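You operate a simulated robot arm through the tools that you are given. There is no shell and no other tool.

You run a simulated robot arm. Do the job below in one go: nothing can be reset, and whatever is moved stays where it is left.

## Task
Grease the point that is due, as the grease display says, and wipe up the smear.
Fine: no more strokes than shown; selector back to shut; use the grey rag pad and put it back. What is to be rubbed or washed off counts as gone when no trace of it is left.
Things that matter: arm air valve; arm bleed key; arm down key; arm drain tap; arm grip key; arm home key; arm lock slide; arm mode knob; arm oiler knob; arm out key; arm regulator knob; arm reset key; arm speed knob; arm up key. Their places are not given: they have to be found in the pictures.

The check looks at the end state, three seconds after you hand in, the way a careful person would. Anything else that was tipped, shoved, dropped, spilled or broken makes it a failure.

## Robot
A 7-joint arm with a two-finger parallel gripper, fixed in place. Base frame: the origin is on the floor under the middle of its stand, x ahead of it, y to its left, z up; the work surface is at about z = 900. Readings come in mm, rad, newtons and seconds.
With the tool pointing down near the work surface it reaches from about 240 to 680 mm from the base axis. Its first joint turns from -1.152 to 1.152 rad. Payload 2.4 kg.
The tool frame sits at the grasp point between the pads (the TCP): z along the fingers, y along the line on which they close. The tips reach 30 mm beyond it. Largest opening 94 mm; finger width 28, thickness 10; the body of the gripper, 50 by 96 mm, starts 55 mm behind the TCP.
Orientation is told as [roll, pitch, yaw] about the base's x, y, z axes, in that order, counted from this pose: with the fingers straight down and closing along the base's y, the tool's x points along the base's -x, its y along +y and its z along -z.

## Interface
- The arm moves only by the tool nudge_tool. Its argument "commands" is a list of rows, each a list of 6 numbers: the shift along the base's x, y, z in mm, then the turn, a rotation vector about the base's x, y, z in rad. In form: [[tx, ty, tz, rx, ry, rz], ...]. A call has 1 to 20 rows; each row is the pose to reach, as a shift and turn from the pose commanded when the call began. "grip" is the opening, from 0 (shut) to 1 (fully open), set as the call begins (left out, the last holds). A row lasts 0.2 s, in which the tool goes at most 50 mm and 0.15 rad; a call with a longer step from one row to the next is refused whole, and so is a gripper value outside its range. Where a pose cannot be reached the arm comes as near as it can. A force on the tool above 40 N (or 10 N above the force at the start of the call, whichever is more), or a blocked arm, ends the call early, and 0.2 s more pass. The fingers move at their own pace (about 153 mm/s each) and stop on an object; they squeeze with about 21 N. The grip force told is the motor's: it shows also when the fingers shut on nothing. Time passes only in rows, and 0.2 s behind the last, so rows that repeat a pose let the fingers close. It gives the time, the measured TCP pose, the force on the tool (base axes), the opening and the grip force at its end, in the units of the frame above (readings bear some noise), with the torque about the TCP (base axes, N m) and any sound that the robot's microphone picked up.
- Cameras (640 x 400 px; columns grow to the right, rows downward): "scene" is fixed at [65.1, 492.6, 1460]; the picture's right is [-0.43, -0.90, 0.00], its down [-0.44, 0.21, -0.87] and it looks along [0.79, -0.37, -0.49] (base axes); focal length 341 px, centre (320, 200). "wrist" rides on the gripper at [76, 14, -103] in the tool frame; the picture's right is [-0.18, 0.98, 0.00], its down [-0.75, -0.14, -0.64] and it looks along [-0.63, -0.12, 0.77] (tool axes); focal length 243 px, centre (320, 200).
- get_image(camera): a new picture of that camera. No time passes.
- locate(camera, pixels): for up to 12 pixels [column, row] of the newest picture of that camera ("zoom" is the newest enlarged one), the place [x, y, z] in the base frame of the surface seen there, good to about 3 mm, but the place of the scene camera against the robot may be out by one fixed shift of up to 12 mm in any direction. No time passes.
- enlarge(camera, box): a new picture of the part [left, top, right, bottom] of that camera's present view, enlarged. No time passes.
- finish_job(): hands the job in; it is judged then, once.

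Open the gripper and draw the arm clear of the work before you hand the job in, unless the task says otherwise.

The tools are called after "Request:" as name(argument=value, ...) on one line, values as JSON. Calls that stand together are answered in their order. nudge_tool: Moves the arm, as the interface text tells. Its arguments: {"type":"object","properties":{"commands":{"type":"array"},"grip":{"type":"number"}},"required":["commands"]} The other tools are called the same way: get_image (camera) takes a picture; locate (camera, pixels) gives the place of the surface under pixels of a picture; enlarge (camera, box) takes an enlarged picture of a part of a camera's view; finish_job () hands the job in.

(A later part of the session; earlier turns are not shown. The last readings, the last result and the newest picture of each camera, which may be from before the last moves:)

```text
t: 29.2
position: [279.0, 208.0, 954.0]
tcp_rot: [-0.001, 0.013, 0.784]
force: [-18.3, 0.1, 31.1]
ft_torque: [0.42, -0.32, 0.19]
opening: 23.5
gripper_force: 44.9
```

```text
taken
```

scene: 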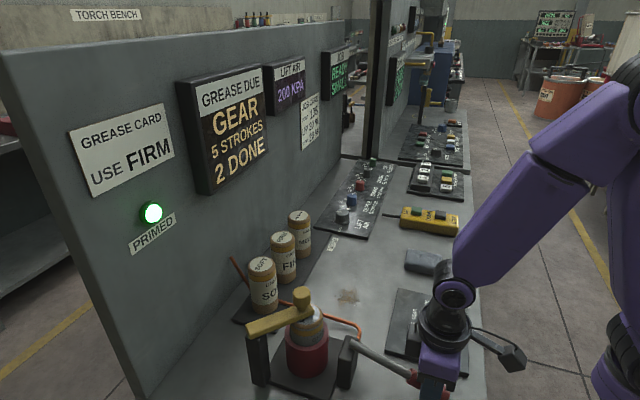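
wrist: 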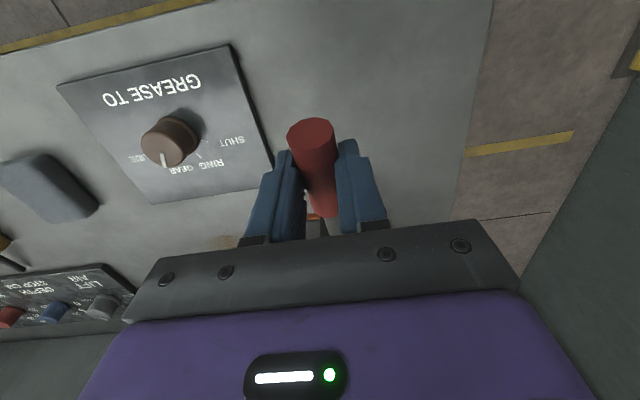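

2 DONE. I raise the lever again to the top.

Request:
nudge_tool(commands=[[-2.5, -2.5, 9.5, 0, 0, 0], [-4.4, -4.4, 19.5, 0, 0, 0], [-5.8, -5.8, 29.5, 0, 0, 0], [-6.5, -6.5, 39.5, 0, 0, 0], [-6.8, -6.8, 49.5, 0, 0, 0], [-6.5, -6.5, 59.5, 0, 0, 0], [-5.8, -5.8, 69.5, 0, 0, 0], [-4.4, -4.4, 79.5, 0, 0, 0], [-2.5, -2.5, 88.5, 0, 0, 0], [-2.5, -2.5, 88.5, 0, 0, 0]])

Request:
get_image(camera="scene")

```text
t: 31.4
position: [276.8, 206.6, 1044.1]
tcp_rot: [0.0, 0.011, 0.784]
force: [-10.5, 8.9, -8.3]
ft_torque: [-0.74, 1.1, 0.1]
opening: 23.2
gripper_force: 44.9
```

```text
taken
```

scene: 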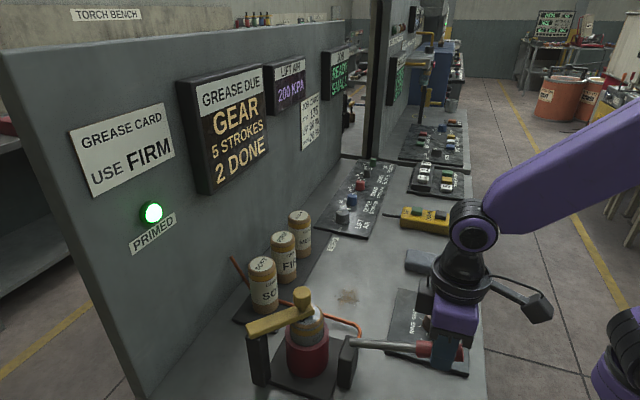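

Lever at the top, display 2 DONE. Third down stroke along the same arc.

Request:
nudge_tool(commands=[[-1.9, -1.9, -9, 0, 0, 0], [-3.3, -3.3, -19, 0, 0, 0], [-4.0, -4.0, -29, 0, 0, 0], [-4.3, -4.3, -39, 0, 0, 0], [-4.0, -4.0, -49, 0, 0, 0], [-3.3, -3.3, -59, 0, 0, 0], [-1.9, -1.9, -69, 0, 0, 0], [0.1, 0.1, -79, 0, 0, 0], [1.5, 1.5, -85, 0, 0, 0], [2.5, 2.5, -88.5, 0, 0, 0], [2.5, 2.5, -88.5, 0, 0, 0]])

Request:
get_image(camera="scene")

```text
t: 33.8
position: [278.7, 207.9, 953.9]
tcp_rot: [0.001, 0.011, 0.787]
force: [-25.0, 13.3, 24.7]
ft_torque: [0.63, -0.25, 0.2]
opening: 23.8
gripper_force: 44.8
```

```text
taken
```

scene: 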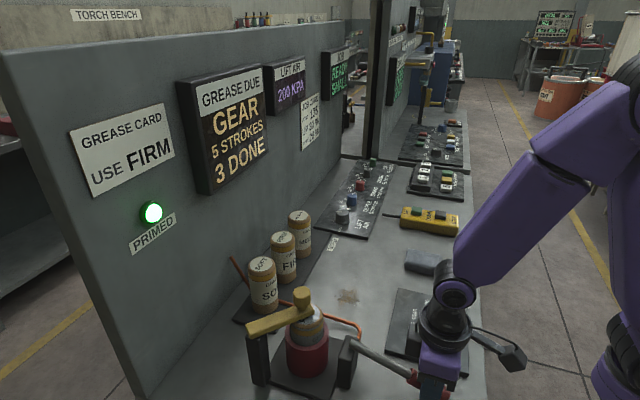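

3 DONE. Side force is ~27 N toward (−x,+y), so I fold a (−0.8,+0.8) relief into the upward move.

Request:
nudge_tool(commands=[[-3.3, -1.7, 9.5, 0, 0, 0], [-5.2, -3.6, 19.5, 0, 0, 0], [-6.6, -5.0, 29.5, 0, 0, 0], [-7.3, -5.7, 39.5, 0, 0, 0], [-7.6, -6.0, 49.5, 0, 0, 0], [-7.3, -5.7, 59.5, 0, 0, 0], [-6.6, -5.0, 69.5, 0, 0, 0], [-5.2, -3.6, 79.5, 0, 0, 0], [-3.3, -1.7, 88.5, 0, 0, 0], [-3.3, -1.7, 88.5, 0, 0, 0]])

Request:
get_image(camera="scene")

```text
t: 36.0
position: [277.5, 206.4, 1043.9]
tcp_rot: [0.0, 0.012, 0.78]
force: [6.5, -11.8, -6.1]
ft_torque: [-1.04, 0.77, 0.23]
opening: 23.1
gripper_force: 45.0
```

```text
taken
```

scene: 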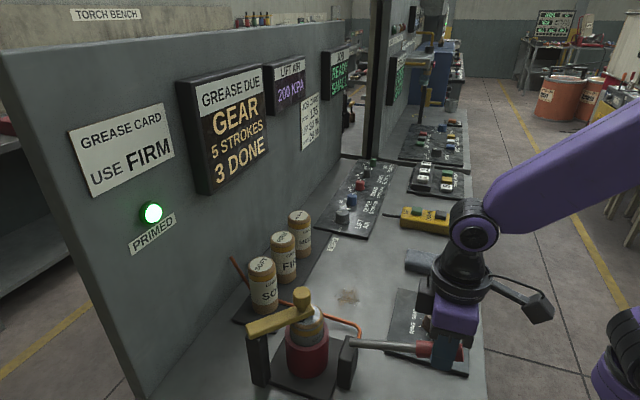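

Lever at top, 3 DONE. Fourth down stroke.

Request:
nudge_tool(commands=[[-1.9, -1.9, -9, 0, 0, 0], [-3.3, -3.3, -19, 0, 0, 0], [-4.0, -4.0, -29, 0, 0, 0], [-4.3, -4.3, -39, 0, 0, 0], [-4.0, -4.0, -49, 0, 0, 0], [-3.3, -3.3, -59, 0, 0, 0], [-1.9, -1.9, -69, 0, 0, 0], [0.1, 0.1, -79, 0, 0, 0], [1.5, 1.5, -85, 0, 0, 0], [2.5, 2.5, -88.5, 0, 0, 0], [2.5, 2.5, -88.5, 0, 0, 0]])

Request:
get_image(camera="scene")

```text
t: 38.4
position: [278.9, 208.0, 954.2]
tcp_rot: [-0.001, 0.012, 0.782]
force: [9.1, -22.5, 12.8]
ft_torque: [0.34, -0.78, 0.08]
opening: 23.7
gripper_force: 44.6
```

```text
taken
```

scene: 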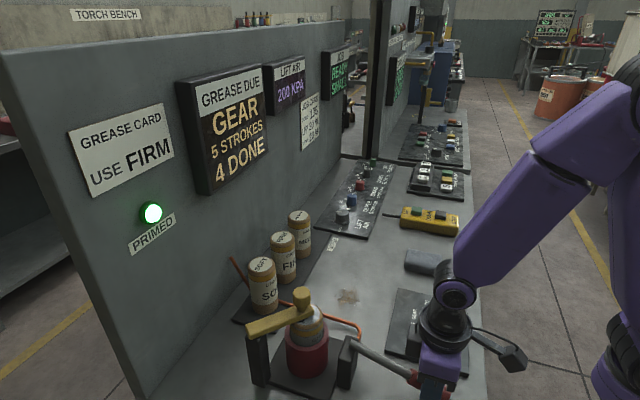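

4 DONE. Side force is now toward (+x,−y), so I fold a (+0.4,−0.5) correction into the raise.

Request:
nudge_tool(commands=[[-2.1, -3.0, 9.5, 0, 0, 0], [-4.0, -4.9, 19.5, 0, 0, 0], [-5.4, -6.3, 29.5, 0, 0, 0], [-6.1, -7.0, 39.5, 0, 0, 0], [-6.4, -7.3, 49.5, 0, 0, 0], [-6.1, -7.0, 59.5, 0, 0, 0], [-5.4, -6.3, 69.5, 0, 0, 0], [-4.0, -4.9, 79.5, 0, 0, 0], [-2.1, -3.0, 88.5, 0, 0, 0], [-2.1, -3.0, 88.5, 0, 0, 0]])

Request:
get_image(camera="scene")

```text
t: 40.6
position: [276.6, 206.0, 1041.6]
tcp_rot: [0.001, 0.012, 0.783]
force: [1.2, -10.3, -6.9]
ft_torque: [-1.04, 0.88, 0.15]
opening: 23.5
gripper_force: 45.0
```

```text
taken
```

scene: 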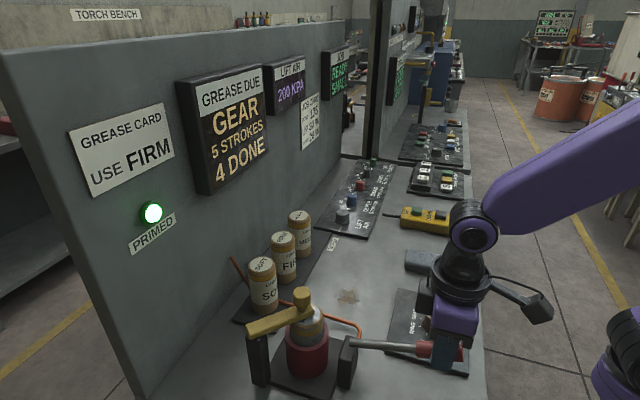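

Lever at the top, 4 DONE. Fifth and last down stroke.

Request:
nudge_tool(commands=[[-1.9, -1.9, -9, 0, 0, 0], [-3.3, -3.3, -19, 0, 0, 0], [-4.0, -4.0, -29, 0, 0, 0], [-4.3, -4.3, -39, 0, 0, 0], [-4.0, -4.0, -49, 0, 0, 0], [-3.3, -3.3, -59, 0, 0, 0], [-1.9, -1.9, -69, 0, 0, 0], [0.1, 0.1, -79, 0, 0, 0], [1.5, 1.5, -85, 0, 0, 0], [2.5, 2.5, -88.5, 0, 0, 0], [2.5, 2.5, -88.5, 0, 0, 0]])

Request:
get_image(camera="scene")

```text
t: 43.0
position: [277.8, 208.2, 955.3]
tcp_rot: [0.002, 0.015, 0.782]
force: [4.9, -19.2, 13.1]
ft_torque: [0.4, -0.77, 0.16]
opening: 23.5
gripper_force: 44.6
```

```text
taken
```

scene: 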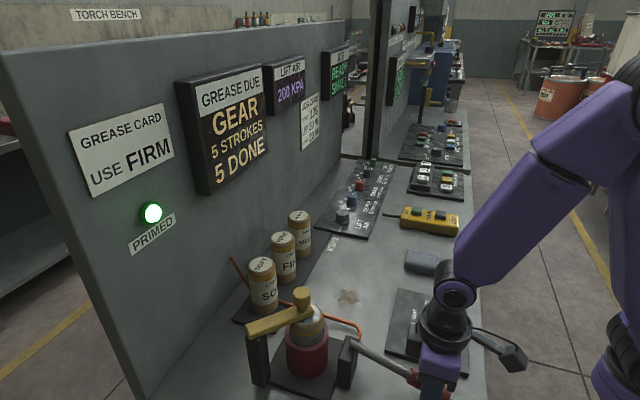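

5 DONE. I bring the lever back up to its rest position at the top.

Request:
nudge_tool(commands=[[-2.1, -3.0, 9.5, 0, 0, 0], [-4.0, -4.9, 19.5, 0, 0, 0], [-5.4, -6.3, 29.5, 0, 0, 0], [-6.1, -7.0, 39.5, 0, 0, 0], [-6.4, -7.3, 49.5, 0, 0, 0], [-6.1, -7.0, 59.5, 0, 0, 0], [-5.4, -6.3, 69.5, 0, 0, 0], [-4.0, -4.9, 79.5, 0, 0, 0], [-2.1, -3.0, 88.5, 0, 0, 0], [-1.9, -2.8, 89.8, 0, 0, 0], [-1.9, -2.8, 89.8, 0, 0, 0]])

Request:
get_image(camera="scene")

```text
t: 45.4
position: [276.4, 204.8, 1044.8]
tcp_rot: [0.0, 0.015, 0.784]
force: [-4.7, -3.5, -15.9]
ft_torque: [-0.64, 0.74, 0.13]
opening: 23.3
gripper_force: 44.7
```

```text
taken
```

scene: 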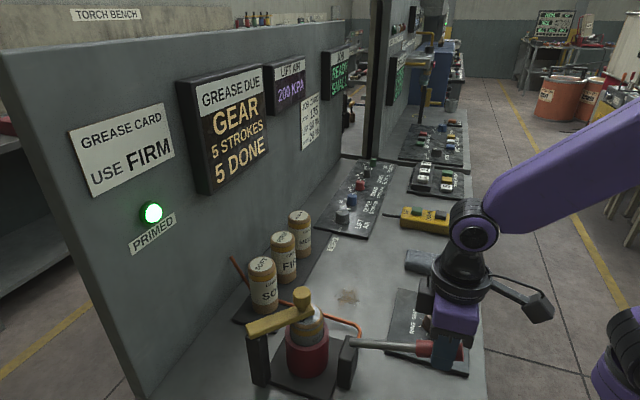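

The lever is at its top stop (−16 N in z), display 5 DONE. I open the fingers in place and rise straight up.

Request:
nudge_tool(commands=[[0, 0, 0, 0, 0, 0], [0, 0, 0, 0, 0, 0], [0, 0, 10, 0, 0, 0], [0, 0, 40, 0, 0, 0], [0, 0, 80, 0, 0, 0], [0, 0, 120, 0, 0, 0], [0, 0, 150, 0, 0, 0], [0, 0, 150, 0, 0, 0]], grip=0.8)

Request:
get_image(camera="scene")

Request:
get_image(camera="wrist")

```text
t: 47.2
position: [278.9, 208.1, 1195.1]
tcp_rot: [-0.002, 0.011, 0.783]
force: [0.2, -0.2, -0.3]
ft_torque: [0.01, -0.02, -0.03]
opening: 75.3
gripper_force: 0.0
```

```text
taken
```

scene: 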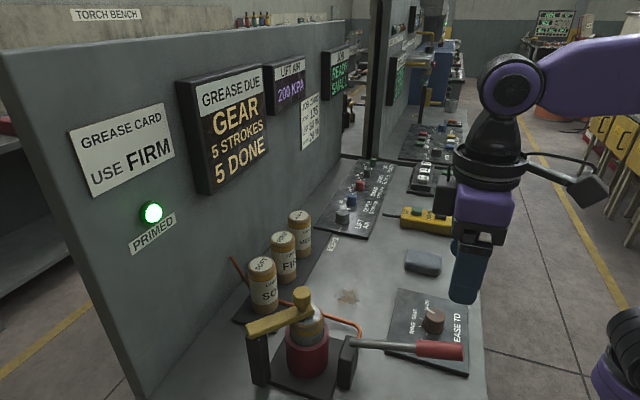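

```text
taken
```

wrist: 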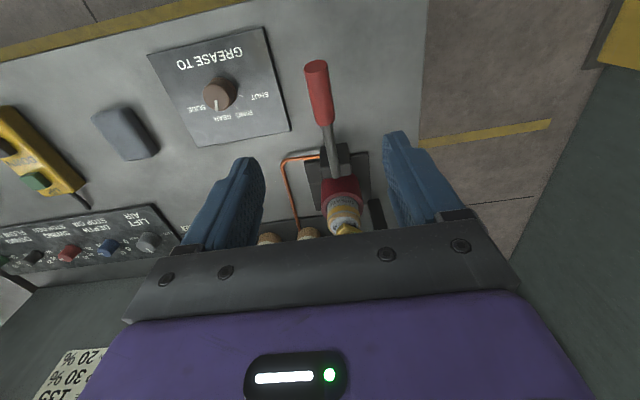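

5 DONE and the lever rests at the top. Now I return to the knob (target ~(385,103)) with yaw −0.82, to turn it back to SHUT.

Request:
nudge_tool(commands=[[10, -10, 0, 0, 0, -0.146], [20, -20, 0, 0, 0, -0.292], [30, -30, 0, 0, 0, -0.438], [45, -43, 0, 0, 0, -0.584], [60, -58, 0, 0, 0, -0.73], [75, -72, 0, 0, 0, -0.876], [90, -86, 0, 0, 0, -1.022], [100, -96, -20, 0, 0, -1.168], [108, -104, -60, 0, 0, -1.314], [108, -104, -100, 0, 0, -1.46], [108, -104, -140, 0, 0, -1.603], [108, -104, -165, 0, 0, -1.603], [108, -104, -165, 0, 0, -1.603]], grip=0.8)

Request:
get_image(camera="wrist")

Request:
get_image(camera="scene")

```text
t: 50.0
position: [384.7, 104.7, 1028.9]
tcp_rot: [-0.002, 0.01, -0.82]
force: [-0.4, -0.4, -0.6]
ft_torque: [0.01, 0.02, -0.02]
opening: 75.4
gripper_force: 0.0
```

```text
taken
```

wrist: 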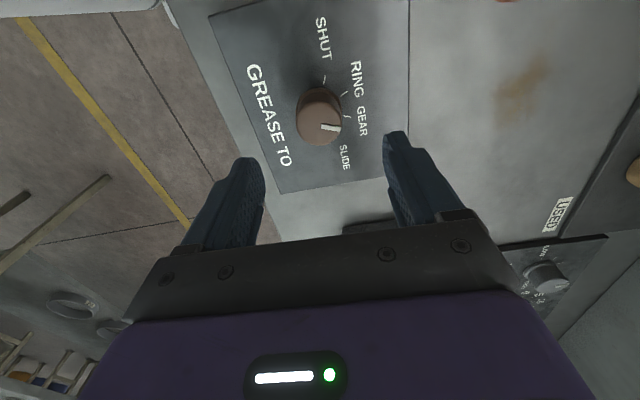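

```text
taken
```

scene: 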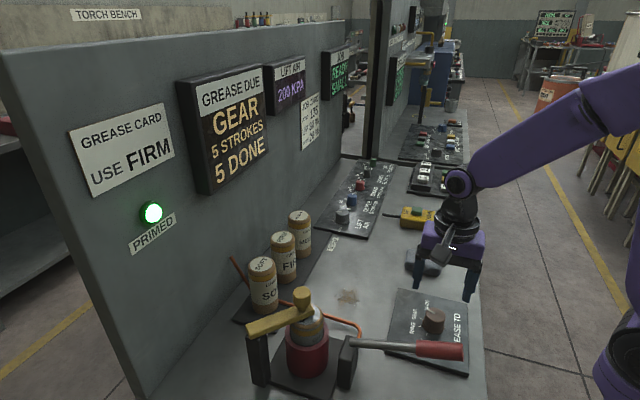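

The knob is at wrist (319,117), well centred. I lower to z≈951 and close on it.

Request:
nudge_tool(commands=[[0, 0, -40, 0, 0, 0], [0, 0, -65, 0, 0, 0], [0, 0, -78, 0, 0, 0], [0, 0, -78, 0, 0, 0]], grip=0.8)

Request:
nudge_tool(commands=[[0, 0, 0, 0, 0, 0], [0, 0, 0, 0, 0, 0], [0, 0, 0, 0, 0, 0]], grip=0)

```text
t: 51.0
position: [384.9, 102.0, 951.1]
tcp_rot: [0.001, 0.01, -0.821]
force: [0.5, -0.9, 0.4]
ft_torque: [0.0, 0.0, 0.01]
opening: 75.3
gripper_force: 0.0
```

```text
t: 51.8
position: [384.6, 103.2, 951.4]
tcp_rot: [-0.003, 0.012, -0.82]
force: [-3.9, -3.9, -2.7]
ft_torque: [-0.11, 0.09, -0.02]
opening: 39.8
gripper_force: 44.8
```

Gripped nearly centred (forces ~4 N). I turn +0.785 first.

Request:
nudge_tool(commands=[[0, 0, 0, 0, 0, 0.08], [0, 0, 0, 0, 0, 0.16], [0, 0, 0, 0, 0, 0.24], [0, 0, 0, 0, 0, 0.32], [0, 0, 0, 0, 0, 0.4], [0, 0, 0, 0, 0, 0.48], [0, 0, 0, 0, 0, 0.56], [0, 0, 0, 0, 0, 0.64], [0, 0, 0, 0, 0, 0.72], [0, 0, 0, 0, 0, 0.785]])

```text
t: 54.0
position: [385.5, 102.9, 951.5]
tcp_rot: [-0.002, 0.013, -0.033]
force: [-10.3, -2.4, 0.7]
ft_torque: [-0.09, 0.66, -0.02]
opening: 40.2
gripper_force: 44.7
```

Forces remain small, so I continue the remaining +0.785 to SHUT.

Request:
nudge_tool(commands=[[-0.5, 0, 0, 0, 0, 0.08], [-0.5, 0, 0, 0, 0, 0.16], [-0.5, 0, 0, 0, 0, 0.24], [-0.5, 0, 0, 0, 0, 0.32], [-0.5, 0, 0, 0, 0, 0.4], [-0.5, 0, 0, 0, 0, 0.48], [-0.5, 0, 0, 0, 0, 0.56], [-0.5, 0, 0, 0, 0, 0.64], [-0.5, 0, 0, 0, 0, 0.72], [-0.5, 0, 0, 0, 0, 0.785], [-0.5, 0, 0, 0, 0, 0.785]])

Request:
enlarge(camera="wrist", box=[240, 120, 400, 220])

```text
t: 56.4
position: [386.0, 102.6, 951.2]
tcp_rot: [0.0, 0.012, 0.753]
force: [-0.2, -1.1, -36.3]
ft_torque: [-0.01, 0.01, 0.02]
opening: 39.9
gripper_force: 44.8
```

```text
4.00 times, centred on (320, 170) of wrist
```

zoom: 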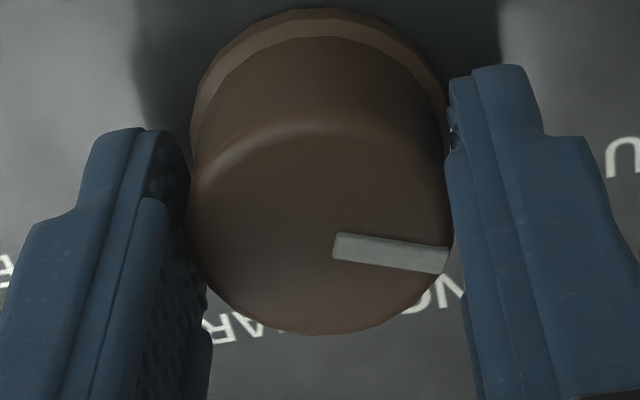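

The knob should be at SHUT. I open the fingers and rise, then check the pointer.

Request:
nudge_tool(commands=[[0, 0, 0, 0, 0, 0], [0, 0, 0, 0, 0, 0], [0, 0, 20, 0, 0, 0], [0, 0, 60, 0, 0, 0], [0, 0, 100, 0, 0, 0], [0, 0, 140, 0, 0, 0], [0, 0, 140, 0, 0, 0]], grip=0.8)

Request:
enlarge(camera="wrist", box=[240, 40, 400, 140])

Request:
enlarge(camera="scene", box=[390, 280, 480, 370])

Request:
get_image(camera="scene")

```text
t: 58.0
position: [384.6, 104.7, 1092.9]
tcp_rot: [0.0, 0.009, 0.751]
force: [0.3, -0.5, -0.3]
ft_torque: [-0.01, -0.03, 0.01]
opening: 75.7
gripper_force: 0.1
```

```text
4.00 times, centred on (320, 90) of wrist
```

zoom: 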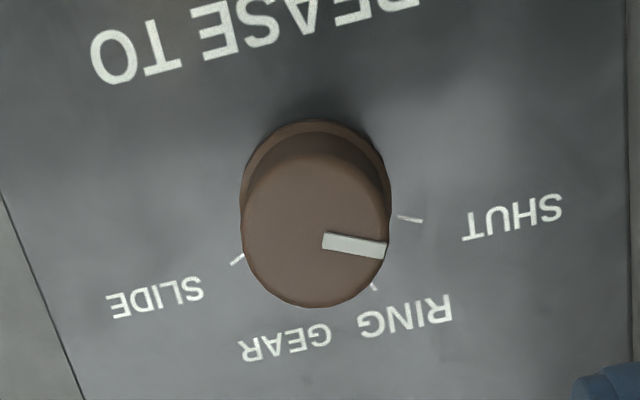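

```text
4.44 times, centred on (435, 325) of scene
```

zoom: 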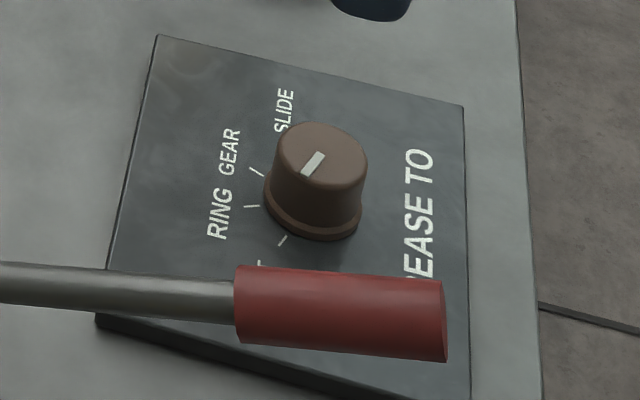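

```text
taken
```

scene: 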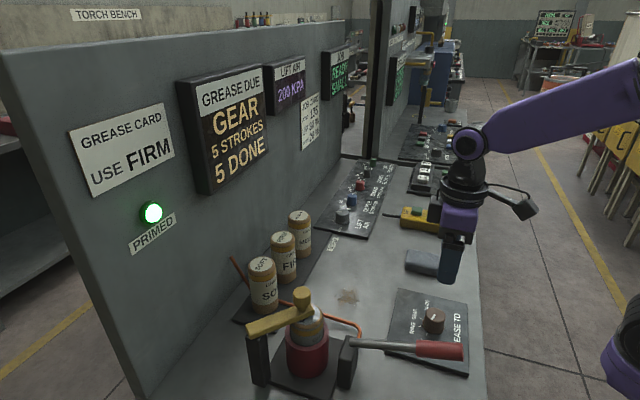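

The pointer is parallel to the SHUT tick again and the display stays at 5 DONE. Next I move above the grey rag pad near (525,5) with yaw 0 to measure it.

Request:
nudge_tool(commands=[[28, -20, 0, 0, 0, -0.14], [56, -40, 0, 0, 0, -0.28], [84, -60, 0, 0, 0, -0.42], [112, -80, 0, 0, 0, -0.56], [136, -98, 0, 0, 0, -0.7], [136, -98, 0, 0, 0, -0.75], [136, -98, 0, 0, 0, -0.75]], grip=0.8)

Request:
get_image(camera="wrist")

Request:
get_image(camera="scene")

```text
t: 59.6
position: [521.4, 5.8, 1091.0]
tcp_rot: [0.0, 0.012, 0.001]
force: [0.6, -0.1, 0.3]
ft_torque: [-0.01, -0.02, 0.03]
opening: 75.4
gripper_force: 0.0
```

```text
taken
```

wrist: 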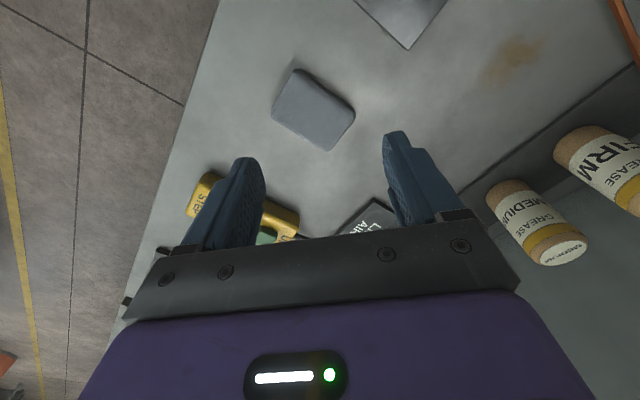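

```text
taken
```

scene: 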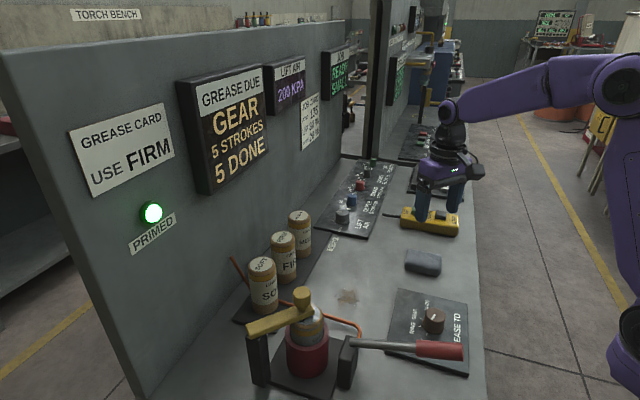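

The pad is at wrist (313,108) and the smear at (512,60). I enlarge both and locate outlines.

Request:
enlarge(camera="wrist", box=[240, 55, 400, 155])

Request:
locate(camera="zoom", pixels=[[230, 65], [445, 200], [360, 365], [140, 235], [290, 210], [345, 120], [250, 300], [180, 150], [410, 290], [240, 90], [430, 215], [350, 335]])

Request:
locate(camera="wrist", pixels=[[295, 70], [354, 110], [330, 150], [273, 115], [295, 76], [348, 113], [328, 143], [279, 113], [512, 60], [485, 80], [540, 45], [505, 45]])

```text
4.00 times, centred on (320, 105) of wrist
```

zoom: 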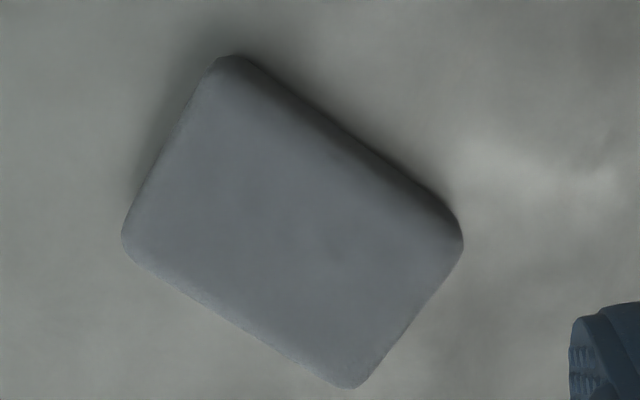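

```text
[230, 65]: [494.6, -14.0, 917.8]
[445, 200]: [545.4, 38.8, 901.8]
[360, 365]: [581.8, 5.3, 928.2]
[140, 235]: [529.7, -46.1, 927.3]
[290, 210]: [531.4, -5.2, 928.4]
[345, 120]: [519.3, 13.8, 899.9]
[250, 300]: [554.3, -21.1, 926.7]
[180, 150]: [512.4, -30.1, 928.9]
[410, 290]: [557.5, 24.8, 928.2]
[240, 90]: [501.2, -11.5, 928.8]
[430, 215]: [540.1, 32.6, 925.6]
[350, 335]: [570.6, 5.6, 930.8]
```

```text
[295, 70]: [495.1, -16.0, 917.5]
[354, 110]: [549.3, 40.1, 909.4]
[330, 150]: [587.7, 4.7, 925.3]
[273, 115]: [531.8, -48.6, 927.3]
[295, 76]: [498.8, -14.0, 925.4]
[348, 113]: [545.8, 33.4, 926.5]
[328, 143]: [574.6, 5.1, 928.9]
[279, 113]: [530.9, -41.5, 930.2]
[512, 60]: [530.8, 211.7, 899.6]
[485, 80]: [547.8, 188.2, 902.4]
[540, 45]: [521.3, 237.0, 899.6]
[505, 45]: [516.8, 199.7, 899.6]
```

Pad top is about 72×48 mm centred near (538.5,−4.5), z 928, long axis at 45°. I turn to yaw +0.785 over it and lower to look closer before gripping across the short side.

Request:
nudge_tool(commands=[[6, -3, 0, 0.001, -0.002, 0.14], [12, -7, 0, 0.002, -0.004, 0.28], [18, -9.8, 0, 0.003, -0.006, 0.42], [18, -9.8, -20, 0.004, -0.008, 0.56], [18, -9.8, -50, 0.005, -0.01, 0.7], [18, -9.8, -70, 0.005, -0.0115, 0.785], [18, -9.8, -80, 0.005, -0.0115, 0.785], [18, -9.8, -80, 0.005, -0.0115, 0.785]], grip=1.0)

Request:
get_image(camera="wrist")

Request:
enlarge(camera="scene", box=[380, 200, 480, 290])

```text
t: 61.4
position: [539.5, -5.9, 1011.6]
tcp_rot: [0.0, -0.002, 0.785]
force: [-0.1, 0.1, -0.9]
ft_torque: [-0.01, 0.01, -0.03]
opening: 94.0
gripper_force: 0.0
```

```text
taken
```

wrist: 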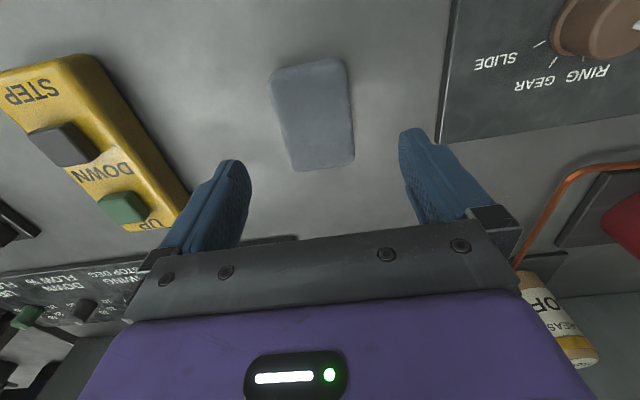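

```text
4.44 times, centred on (430, 245) of scene
```

zoom: 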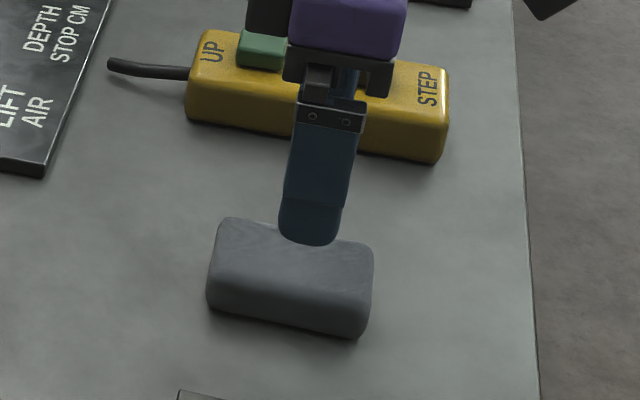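

The yellow pendant lies close on the left side; I locate its near edge and the pad outline precisely.

Request:
enlarge(camera="wrist", box=[200, 50, 424, 190])

Request:
locate(camera="wrist", pixels=[[275, 75], [343, 63], [352, 155], [293, 165], [312, 110], [283, 120], [348, 108], [110, 90], [150, 140], [185, 195], [140, 120], [165, 150]])

```text
2.86 times, centred on (312, 120) of wrist
```

zoom: 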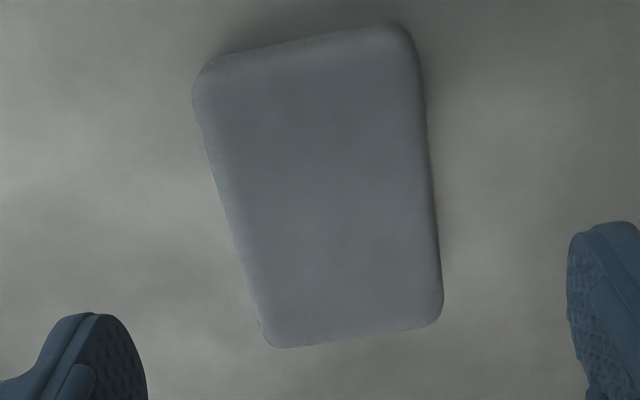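

```text
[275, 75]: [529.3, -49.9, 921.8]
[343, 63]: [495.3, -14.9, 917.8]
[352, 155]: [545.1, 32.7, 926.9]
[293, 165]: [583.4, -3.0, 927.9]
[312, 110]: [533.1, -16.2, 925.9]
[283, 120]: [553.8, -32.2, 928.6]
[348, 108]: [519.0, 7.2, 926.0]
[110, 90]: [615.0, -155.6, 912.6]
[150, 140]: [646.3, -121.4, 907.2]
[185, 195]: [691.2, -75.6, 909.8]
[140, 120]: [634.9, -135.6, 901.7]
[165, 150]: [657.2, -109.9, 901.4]
```

The pad's long axis is ~42.5° and the pendant is ~100 mm clear of the fingers. I trim the yaw slightly (−0.03), shift (+1,−1), and descend to TCP z≈938.

Request:
nudge_tool(commands=[[1, -1, -25, 0, 0, -0.03], [1, -1, -50, 0, 0, -0.03], [1, -1, -65, 0, 0, -0.03], [1, -1, -73.5, 0, 0, -0.03], [1, -1, -73.5, 0, 0, -0.03]], grip=0.85)

Request:
get_image(camera="wrist")

Request:
enlarge(camera="scene", box=[380, 200, 480, 290])

```text
t: 62.6
position: [540.8, -6.6, 938.2]
tcp_rot: [0.0, -0.002, 0.755]
force: [-0.5, -0.3, 0.5]
ft_torque: [0.02, 0.02, 0.03]
opening: 79.6
gripper_force: 0.1
```

```text
taken
```

wrist: 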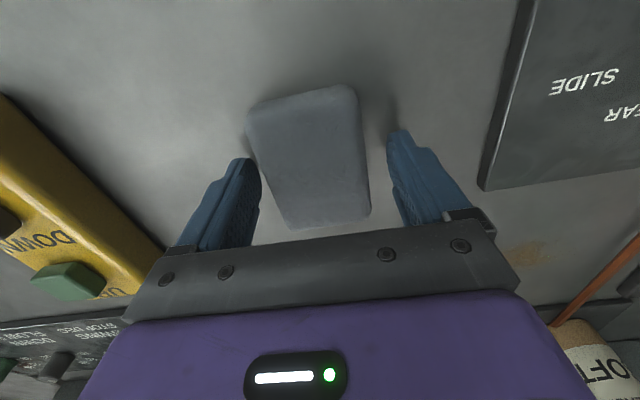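

```text
4.44 times, centred on (430, 245) of scene
```

zoom: 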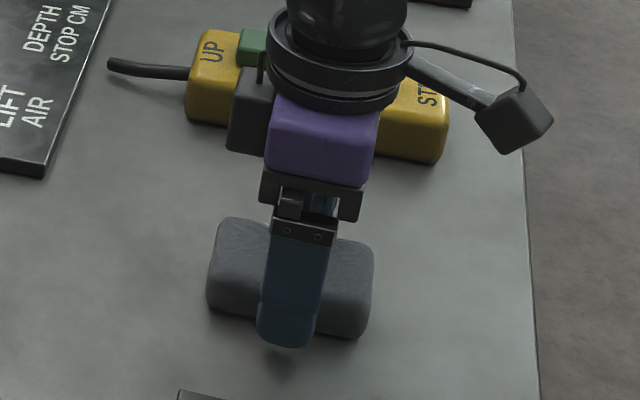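

The pad sits between the fingers. I close on it.

Request:
nudge_tool(commands=[[0, 0, 0, 0, 0, 0], [0, 0, 0, 0, 0, 0], [0, 0, 0, 0, 0, 0]], grip=0)

Request:
get_image(camera="wrist")

Request:
enlarge(camera="scene", box=[380, 200, 480, 290])

```text
t: 63.4
position: [540.9, -6.8, 938.3]
tcp_rot: [0.001, -0.002, 0.755]
force: [0.7, -0.1, 0.2]
ft_torque: [-0.01, 0.0, 0.01]
opening: 59.2
gripper_force: 20.5
```

```text
taken
```

wrist: 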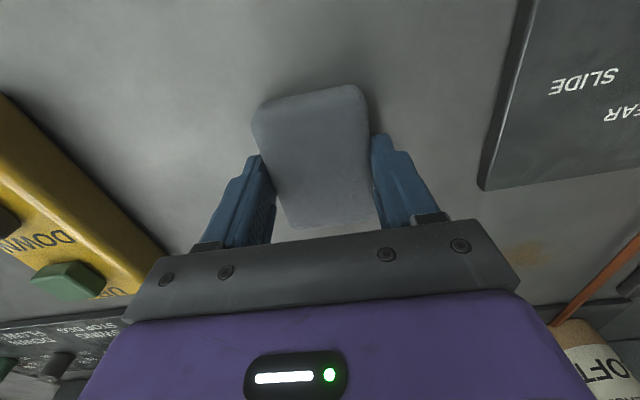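

```text
4.44 times, centred on (430, 245) of scene
```

zoom: 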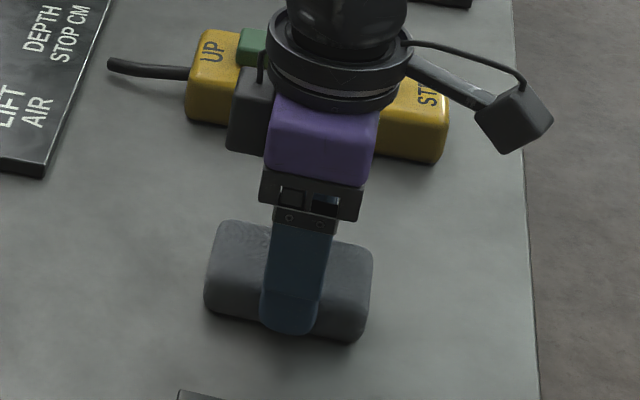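

Pad gripped (59 mm opening, 20.5 N) and it slid only ~2–3 mm toward the right finger. Before lifting I enlarge the smear in the scene view to measure its extent.

Request:
enlarge(camera="scene", box=[316, 275, 380, 315])

Request:
locate(camera="zoom", pixels=[[230, 190], [430, 250], [320, 150], [320, 290], [260, 270], [400, 180], [250, 140], [420, 300], [200, 230], [330, 220]])

Request:
nudge_tool(commands=[[0, 0, 10, 0, 0, 0], [0, 0, 35, 0, 0, 0], [0, 0, 60, 0, 0, 0], [0, 0, 60, 0, 0, 0]])

Request:
get_image(camera="wrist")

Request:
get_image(camera="scene")

```text
10.00 times, centred on (348, 295) of scene
```

zoom: 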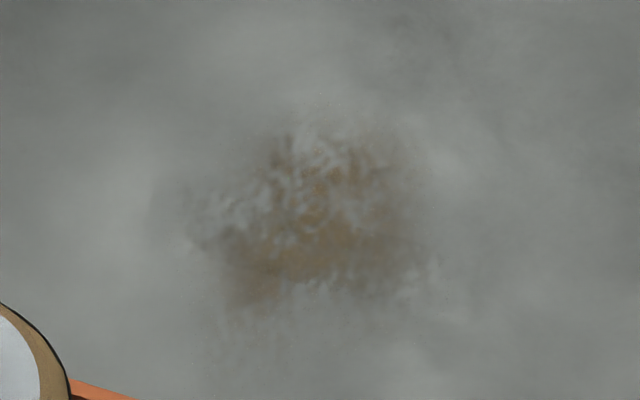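

```text
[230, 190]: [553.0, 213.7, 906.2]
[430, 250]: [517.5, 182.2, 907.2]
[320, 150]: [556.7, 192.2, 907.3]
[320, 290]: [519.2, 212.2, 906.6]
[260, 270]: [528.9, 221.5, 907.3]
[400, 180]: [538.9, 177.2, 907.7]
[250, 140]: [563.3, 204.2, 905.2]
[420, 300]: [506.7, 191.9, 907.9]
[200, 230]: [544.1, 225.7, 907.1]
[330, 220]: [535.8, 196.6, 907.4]
```

```text
t: 64.4
position: [539.6, -6.4, 997.7]
tcp_rot: [0.001, -0.003, 0.757]
force: [-0.6, -1.0, -1.0]
ft_torque: [0.01, 0.03, 0.01]
opening: 59.0
gripper_force: 20.7
```

```text
taken
```

wrist: 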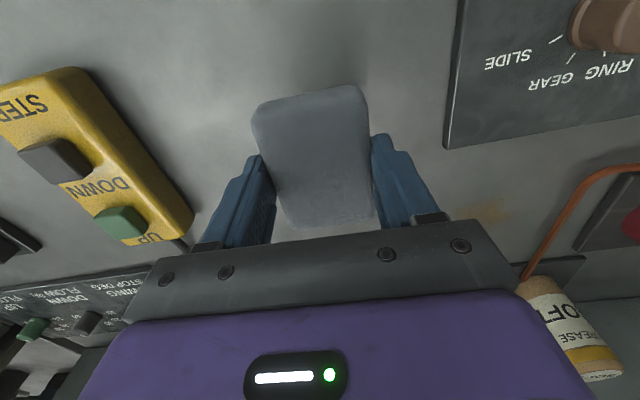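

```text
taken
```

scene: 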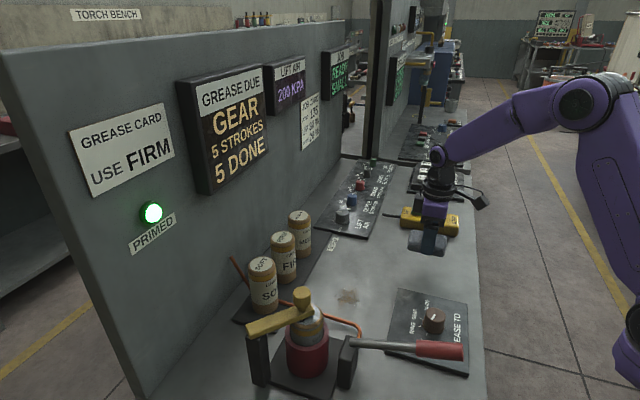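

The pad is lifted cleanly. The smear is visible in the wrist view at about (490,210); I measure its extent and the hose from here.

Request:
enlarge(camera="wrist", box=[430, 150, 590, 250])

Request:
locate(camera="zoom", pixels=[[240, 240], [180, 240], [300, 240], [240, 200], [240, 280], [290, 210], [190, 260], [480, 300], [540, 180], [600, 100], [400, 420], [330, 230]])

```text
4.00 times, centred on (510, 200) of wrist
```

zoom: 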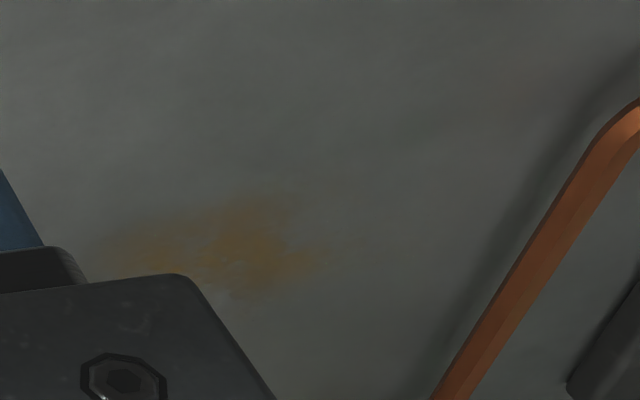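

```text
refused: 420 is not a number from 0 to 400
```

Request:
locate(camera="zoom", pixels=[[240, 240], [180, 240], [320, 250], [250, 190], [240, 290], [300, 210], [100, 240], [480, 340], [540, 240], [600, 140], [450, 380], [200, 200]])

```text
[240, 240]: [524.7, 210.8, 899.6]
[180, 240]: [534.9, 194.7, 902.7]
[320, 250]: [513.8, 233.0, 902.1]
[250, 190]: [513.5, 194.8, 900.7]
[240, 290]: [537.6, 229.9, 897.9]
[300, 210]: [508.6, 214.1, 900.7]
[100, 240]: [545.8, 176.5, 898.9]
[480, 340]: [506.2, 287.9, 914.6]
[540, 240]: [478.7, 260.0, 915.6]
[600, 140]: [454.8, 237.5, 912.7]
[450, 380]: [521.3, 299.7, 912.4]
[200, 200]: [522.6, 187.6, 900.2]
```

Smear centre is about (529,207), spread ±33 mm across (−x+y) and ±22 mm along (+x+y); the hose runs along x−y≈218. I check where the rack plate's edge and USED label are, in the scene view.

Request:
locate(camera="scene", pixels=[[334, 243], [318, 262], [308, 278], [298, 290], [330, 250], [347, 297], [340, 215], [355, 235]])

Request:
enlarge(camera="scene", box=[230, 210, 390, 330])

```text
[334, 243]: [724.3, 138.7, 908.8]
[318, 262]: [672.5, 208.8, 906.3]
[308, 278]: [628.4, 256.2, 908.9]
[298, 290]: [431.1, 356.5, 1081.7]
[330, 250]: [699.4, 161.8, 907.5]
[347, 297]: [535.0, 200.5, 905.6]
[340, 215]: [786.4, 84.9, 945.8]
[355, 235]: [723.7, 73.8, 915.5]
```

```text
3.33 times, centred on (310, 270) of scene
```

zoom: 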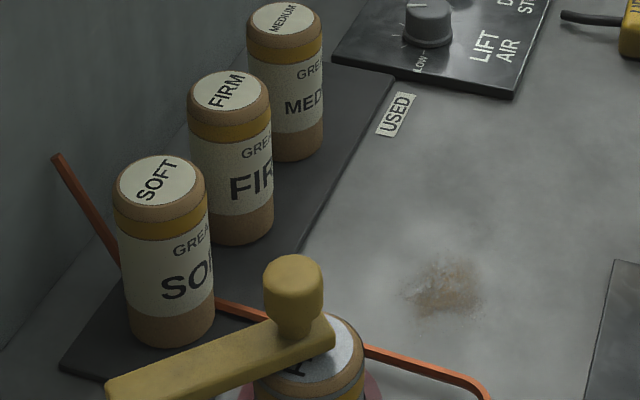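

The rack plate is well over 100 mm away. I carry the pad at z≈998 over the smear centre (529,207) and lower to just above the surface.

Request:
nudge_tool(commands=[[-2, 42, 0, 0, 0, 0], [-4, 84, 0, 0, 0, 0], [-6, 126, 0, 0, 0, 0], [-8, 168, 0, 0, 0, 0], [-10, 200, 0, 0, 0, 0], [-10, 213, 0, 0, 0, 0], [-10, 213, -25, 0, 0, 0], [-10, 213, -45, 0, 0, 0], [-10, 213, -53, 0, 0, 0], [-10, 213, -53, 0, 0, 0]])

Request:
get_image(camera="wrist")

Request:
enlarge(camera="scene", box=[270, 200, 430, 340])

```text
t: 66.6
position: [529.3, 206.3, 945.6]
tcp_rot: [0.0, -0.003, 0.756]
force: [-1.0, 0.1, -0.5]
ft_torque: [0.0, -0.03, -0.01]
opening: 58.9
gripper_force: 20.7
```

```text
taken
```

wrist: 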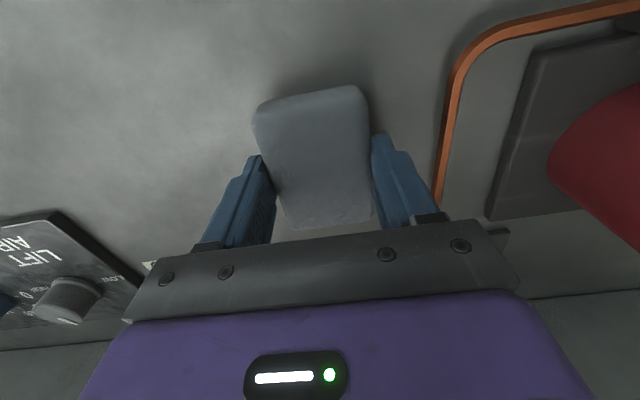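

```text
2.86 times, centred on (350, 270) of scene
```

zoom: 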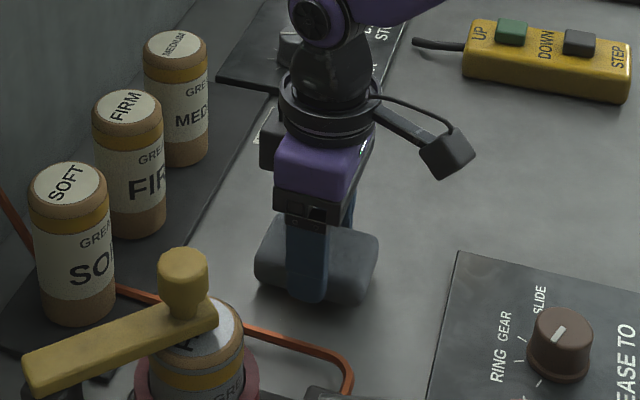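

The pad is right over the smear. I lower gently until contact shows in the vertical force.

Request:
nudge_tool(commands=[[0, 0, -4, 0, 0, 0], [0, 0, -6.5, 0, 0, 0], [0, 0, -8, 0, 0, 0], [0, 0, -8, 0, 0, 0]])

```text
t: 67.6
position: [531.3, 206.9, 937.5]
tcp_rot: [-0.001, -0.005, 0.756]
force: [-3.2, -1.2, 10.3]
ft_torque: [-0.09, 0.05, 0.01]
opening: 59.0
gripper_force: 20.9
```

Contact at ~10 N down. I rub back and forth across the smear along (−x,+y).

Request:
nudge_tool(commands=[[-7, 7, 0, 0, 0, 0], [-12.7, 12.7, 0, 0, 0, 0], [-5.7, 5.7, 0, 0, 0, 0], [2.8, -2.8, 0, 0, 0, 0], [11.3, -11.3, 0, 0, 0, 0], [19.8, -19.8, 0, 0, 0, 0], [11.3, -11.3, 0, 0, 0, 0], [2.8, -2.8, 0, 0, 0, 0], [-5.7, 5.7, 0, 0, 0, 0], [-12.7, 12.7, 0, 0, 0, 0], [-5.7, 5.7, 0, 0, 0, 0], [2.8, -2.8, 0, 0, 0, 0], [11.3, -11.3, 0, 0, 0, 0], [19.8, -19.8, 0, 0, 0, 0], [11.3, -11.3, 0, 0, 0, 0], [2.8, -2.8, 0, 0, 0, 0], [0, 0, 0, 0, 0, 0]])

```text
t: 71.2
position: [529.1, 206.8, 936.2]
tcp_rot: [0.0, 0.001, 0.755]
force: [-1.1, 0.1, -1.5]
ft_torque: [-0.02, -0.02, -0.03]
opening: 58.9
gripper_force: 21.2
```

Vertical force dropped to about 0 (the pad slid up slightly in the grip). I lower 1.5 mm more and read the force.

Request:
nudge_tool(commands=[[0, 0, -0.8, 0, 0, 0], [0, 0, -1.5, 0, 0, 0], [0, 0, -1.5, 0, 0, 0]])

Request:
get_image(camera="wrist")

```text
t: 72.0
position: [529.5, 207.3, 936.7]
tcp_rot: [-0.001, -0.002, 0.754]
force: [-6.7, -0.8, 14.9]
ft_torque: [-0.07, 0.39, 0.0]
opening: 58.8
gripper_force: 20.9
```

```text
taken
```

wrist: 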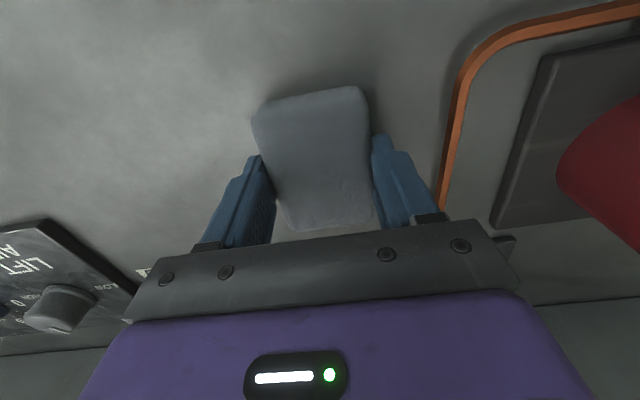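

Contact is ~15 N again. I rub a wider loop, offset ±12 mm along (+x,+y) as well.

Request:
nudge_tool(commands=[[8.5, 8.5, 0, 0, 0, 0], [1.4, 15.6, 0, 0, 0, 0], [-4.2, 21.2, 0, 0, 0, 0], [4.2, 12.7, 0, 0, 0, 0], [12.7, 4.2, 0, 0, 0, 0], [21.2, -4.2, 0, 0, 0, 0], [28.3, -11.3, 0, 0, 0, 0], [19.8, -19.8, 0, 0, 0, 0], [11.3, -28.3, 0, 0, 0, 0], [4.2, -21.2, 0, 0, 0, 0], [-4.2, -12.7, 0, 0, 0, 0], [-12.7, -4.2, 0, 0, 0, 0], [-21.2, 4.2, 0, 0, 0, 0], [-12.7, 12.7, 0, 0, 0, 0], [-4.2, 21.2, 0, 0, 0, 0], [2.8, 14.1, 0, 0, 0, 0], [0, 0, 0, 0, 0, 0], [11.3, -11.3, 0, 0, 0, 0], [0, 0, 0, 0, 0, 0]])

```text
t: 76.0
position: [532.8, 204.2, 934.9]
tcp_rot: [-0.003, -0.006, 0.752]
force: [5.3, -6.9, 18.4]
ft_torque: [-0.13, 0.02, 0.05]
opening: 58.8
gripper_force: 20.9
```

I lift the pad and back away toward −y to inspect the surface.

Request:
nudge_tool(commands=[[0, 0, 20, 0, 0, 0], [0, 0, 50, 0, 0, 0], [2, -40, 62, 0, 0, 0], [4, -85, 62, 0, 0, 0], [6, -130, 62, 0, 0, 0], [6, -130, 62, 0, 0, 0]])

Request:
get_image(camera="scene")

Request:
enlarge(camera="scene", box=[316, 275, 380, 315])

Request:
get_image(camera="wrist")

```text
t: 77.4
position: [537.6, 75.5, 997.5]
tcp_rot: [0.001, -0.003, 0.755]
force: [-0.2, 0.0, -0.8]
ft_torque: [-0.01, -0.02, 0.0]
opening: 58.7
gripper_force: 21.6
```

```text
taken
```

scene: 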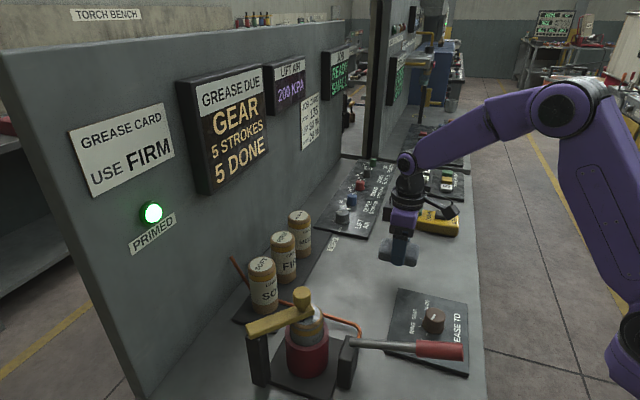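

```text
10.00 times, centred on (348, 295) of scene
```

zoom: 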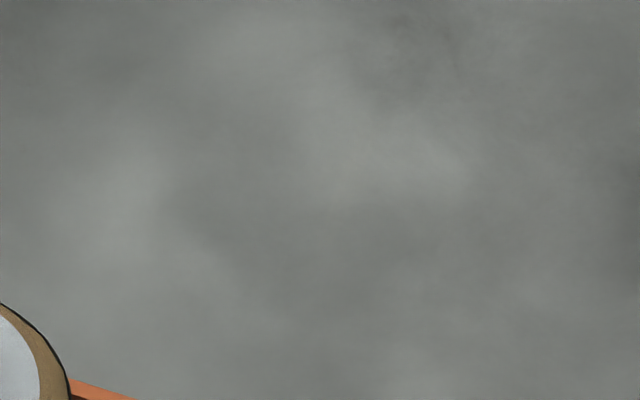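

```text
taken
```

wrist: 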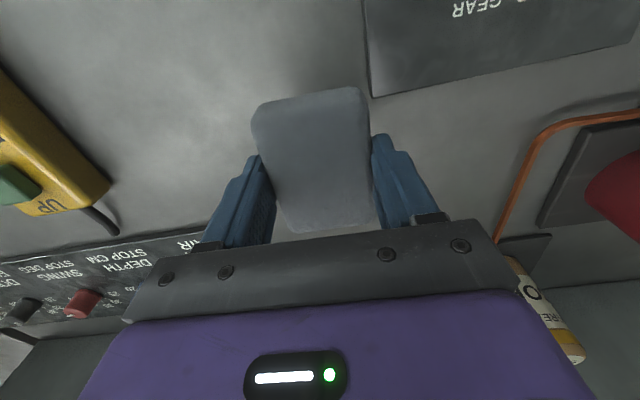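

The smear is gone in the scene view at zoom centre. I move back above the pad's home spot and check the smear area from the wrist camera too.

Request:
nudge_tool(commands=[[2, -28, 0, 0, 0, 0], [4, -57, 0, 0, 0, 0], [5.8, -84.8, 0, 0, 0, 0], [5.8, -84.8, 0, 0, 0, 0]])

Request:
get_image(camera="wrist")

Request:
enlarge(camera="wrist", box=[430, 150, 590, 250])

Request:
enlarge(camera="scene", box=[300, 260, 400, 330])

```text
t: 78.4
position: [542.8, -6.8, 995.6]
tcp_rot: [0.001, -0.003, 0.755]
force: [1.3, -0.6, 0.1]
ft_torque: [-0.01, 0.0, -0.02]
opening: 59.0
gripper_force: 20.9
```

```text
taken
```

wrist: 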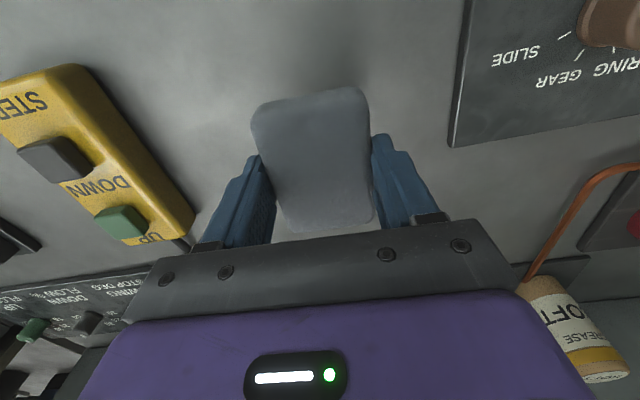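

```text
4.00 times, centred on (510, 200) of wrist
```

zoom: 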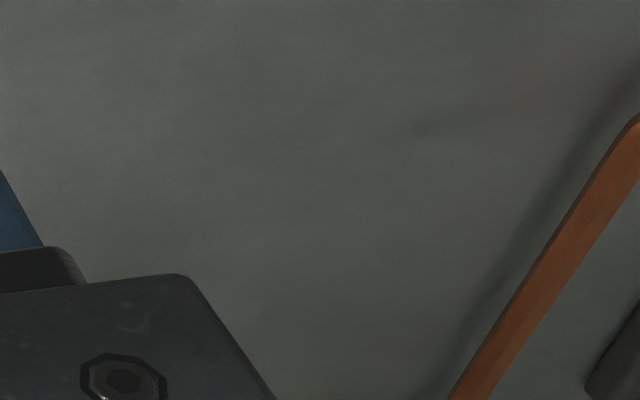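

```text
5.71 times, centred on (350, 295) of scene
```

zoom: 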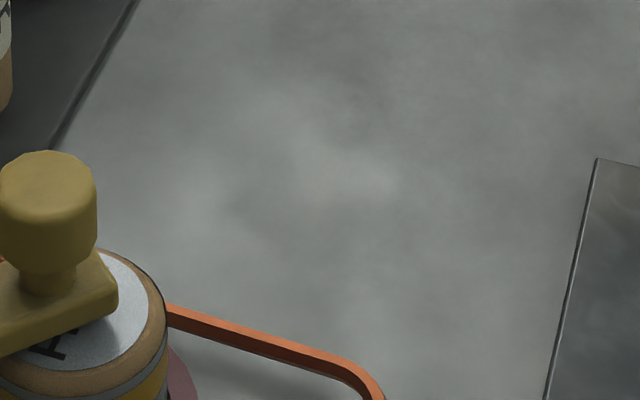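

No trace of the smear in either view. I lower the pad to its home spot until it just touches.

Request:
nudge_tool(commands=[[0, 0, -25, 0, 0, 0], [0, 0, -45, 0, 0, 0], [0, 0, -56, 0, 0, 0], [0, 0, -59.5, 0, 0, 0], [0, 0, -59.5, 0, 0, 0]])

Request:
enlarge(camera="scene", box=[380, 200, 480, 290])

```text
t: 79.6
position: [542.9, -8.8, 937.8]
tcp_rot: [-0.001, -0.003, 0.756]
force: [1.3, 0.3, -0.9]
ft_torque: [0.02, -0.02, 0.02]
opening: 59.0
gripper_force: 20.7
```

```text
4.44 times, centred on (430, 245) of scene
```

zoom: 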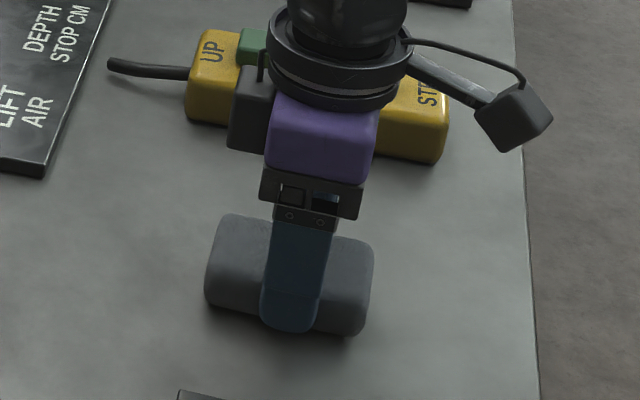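

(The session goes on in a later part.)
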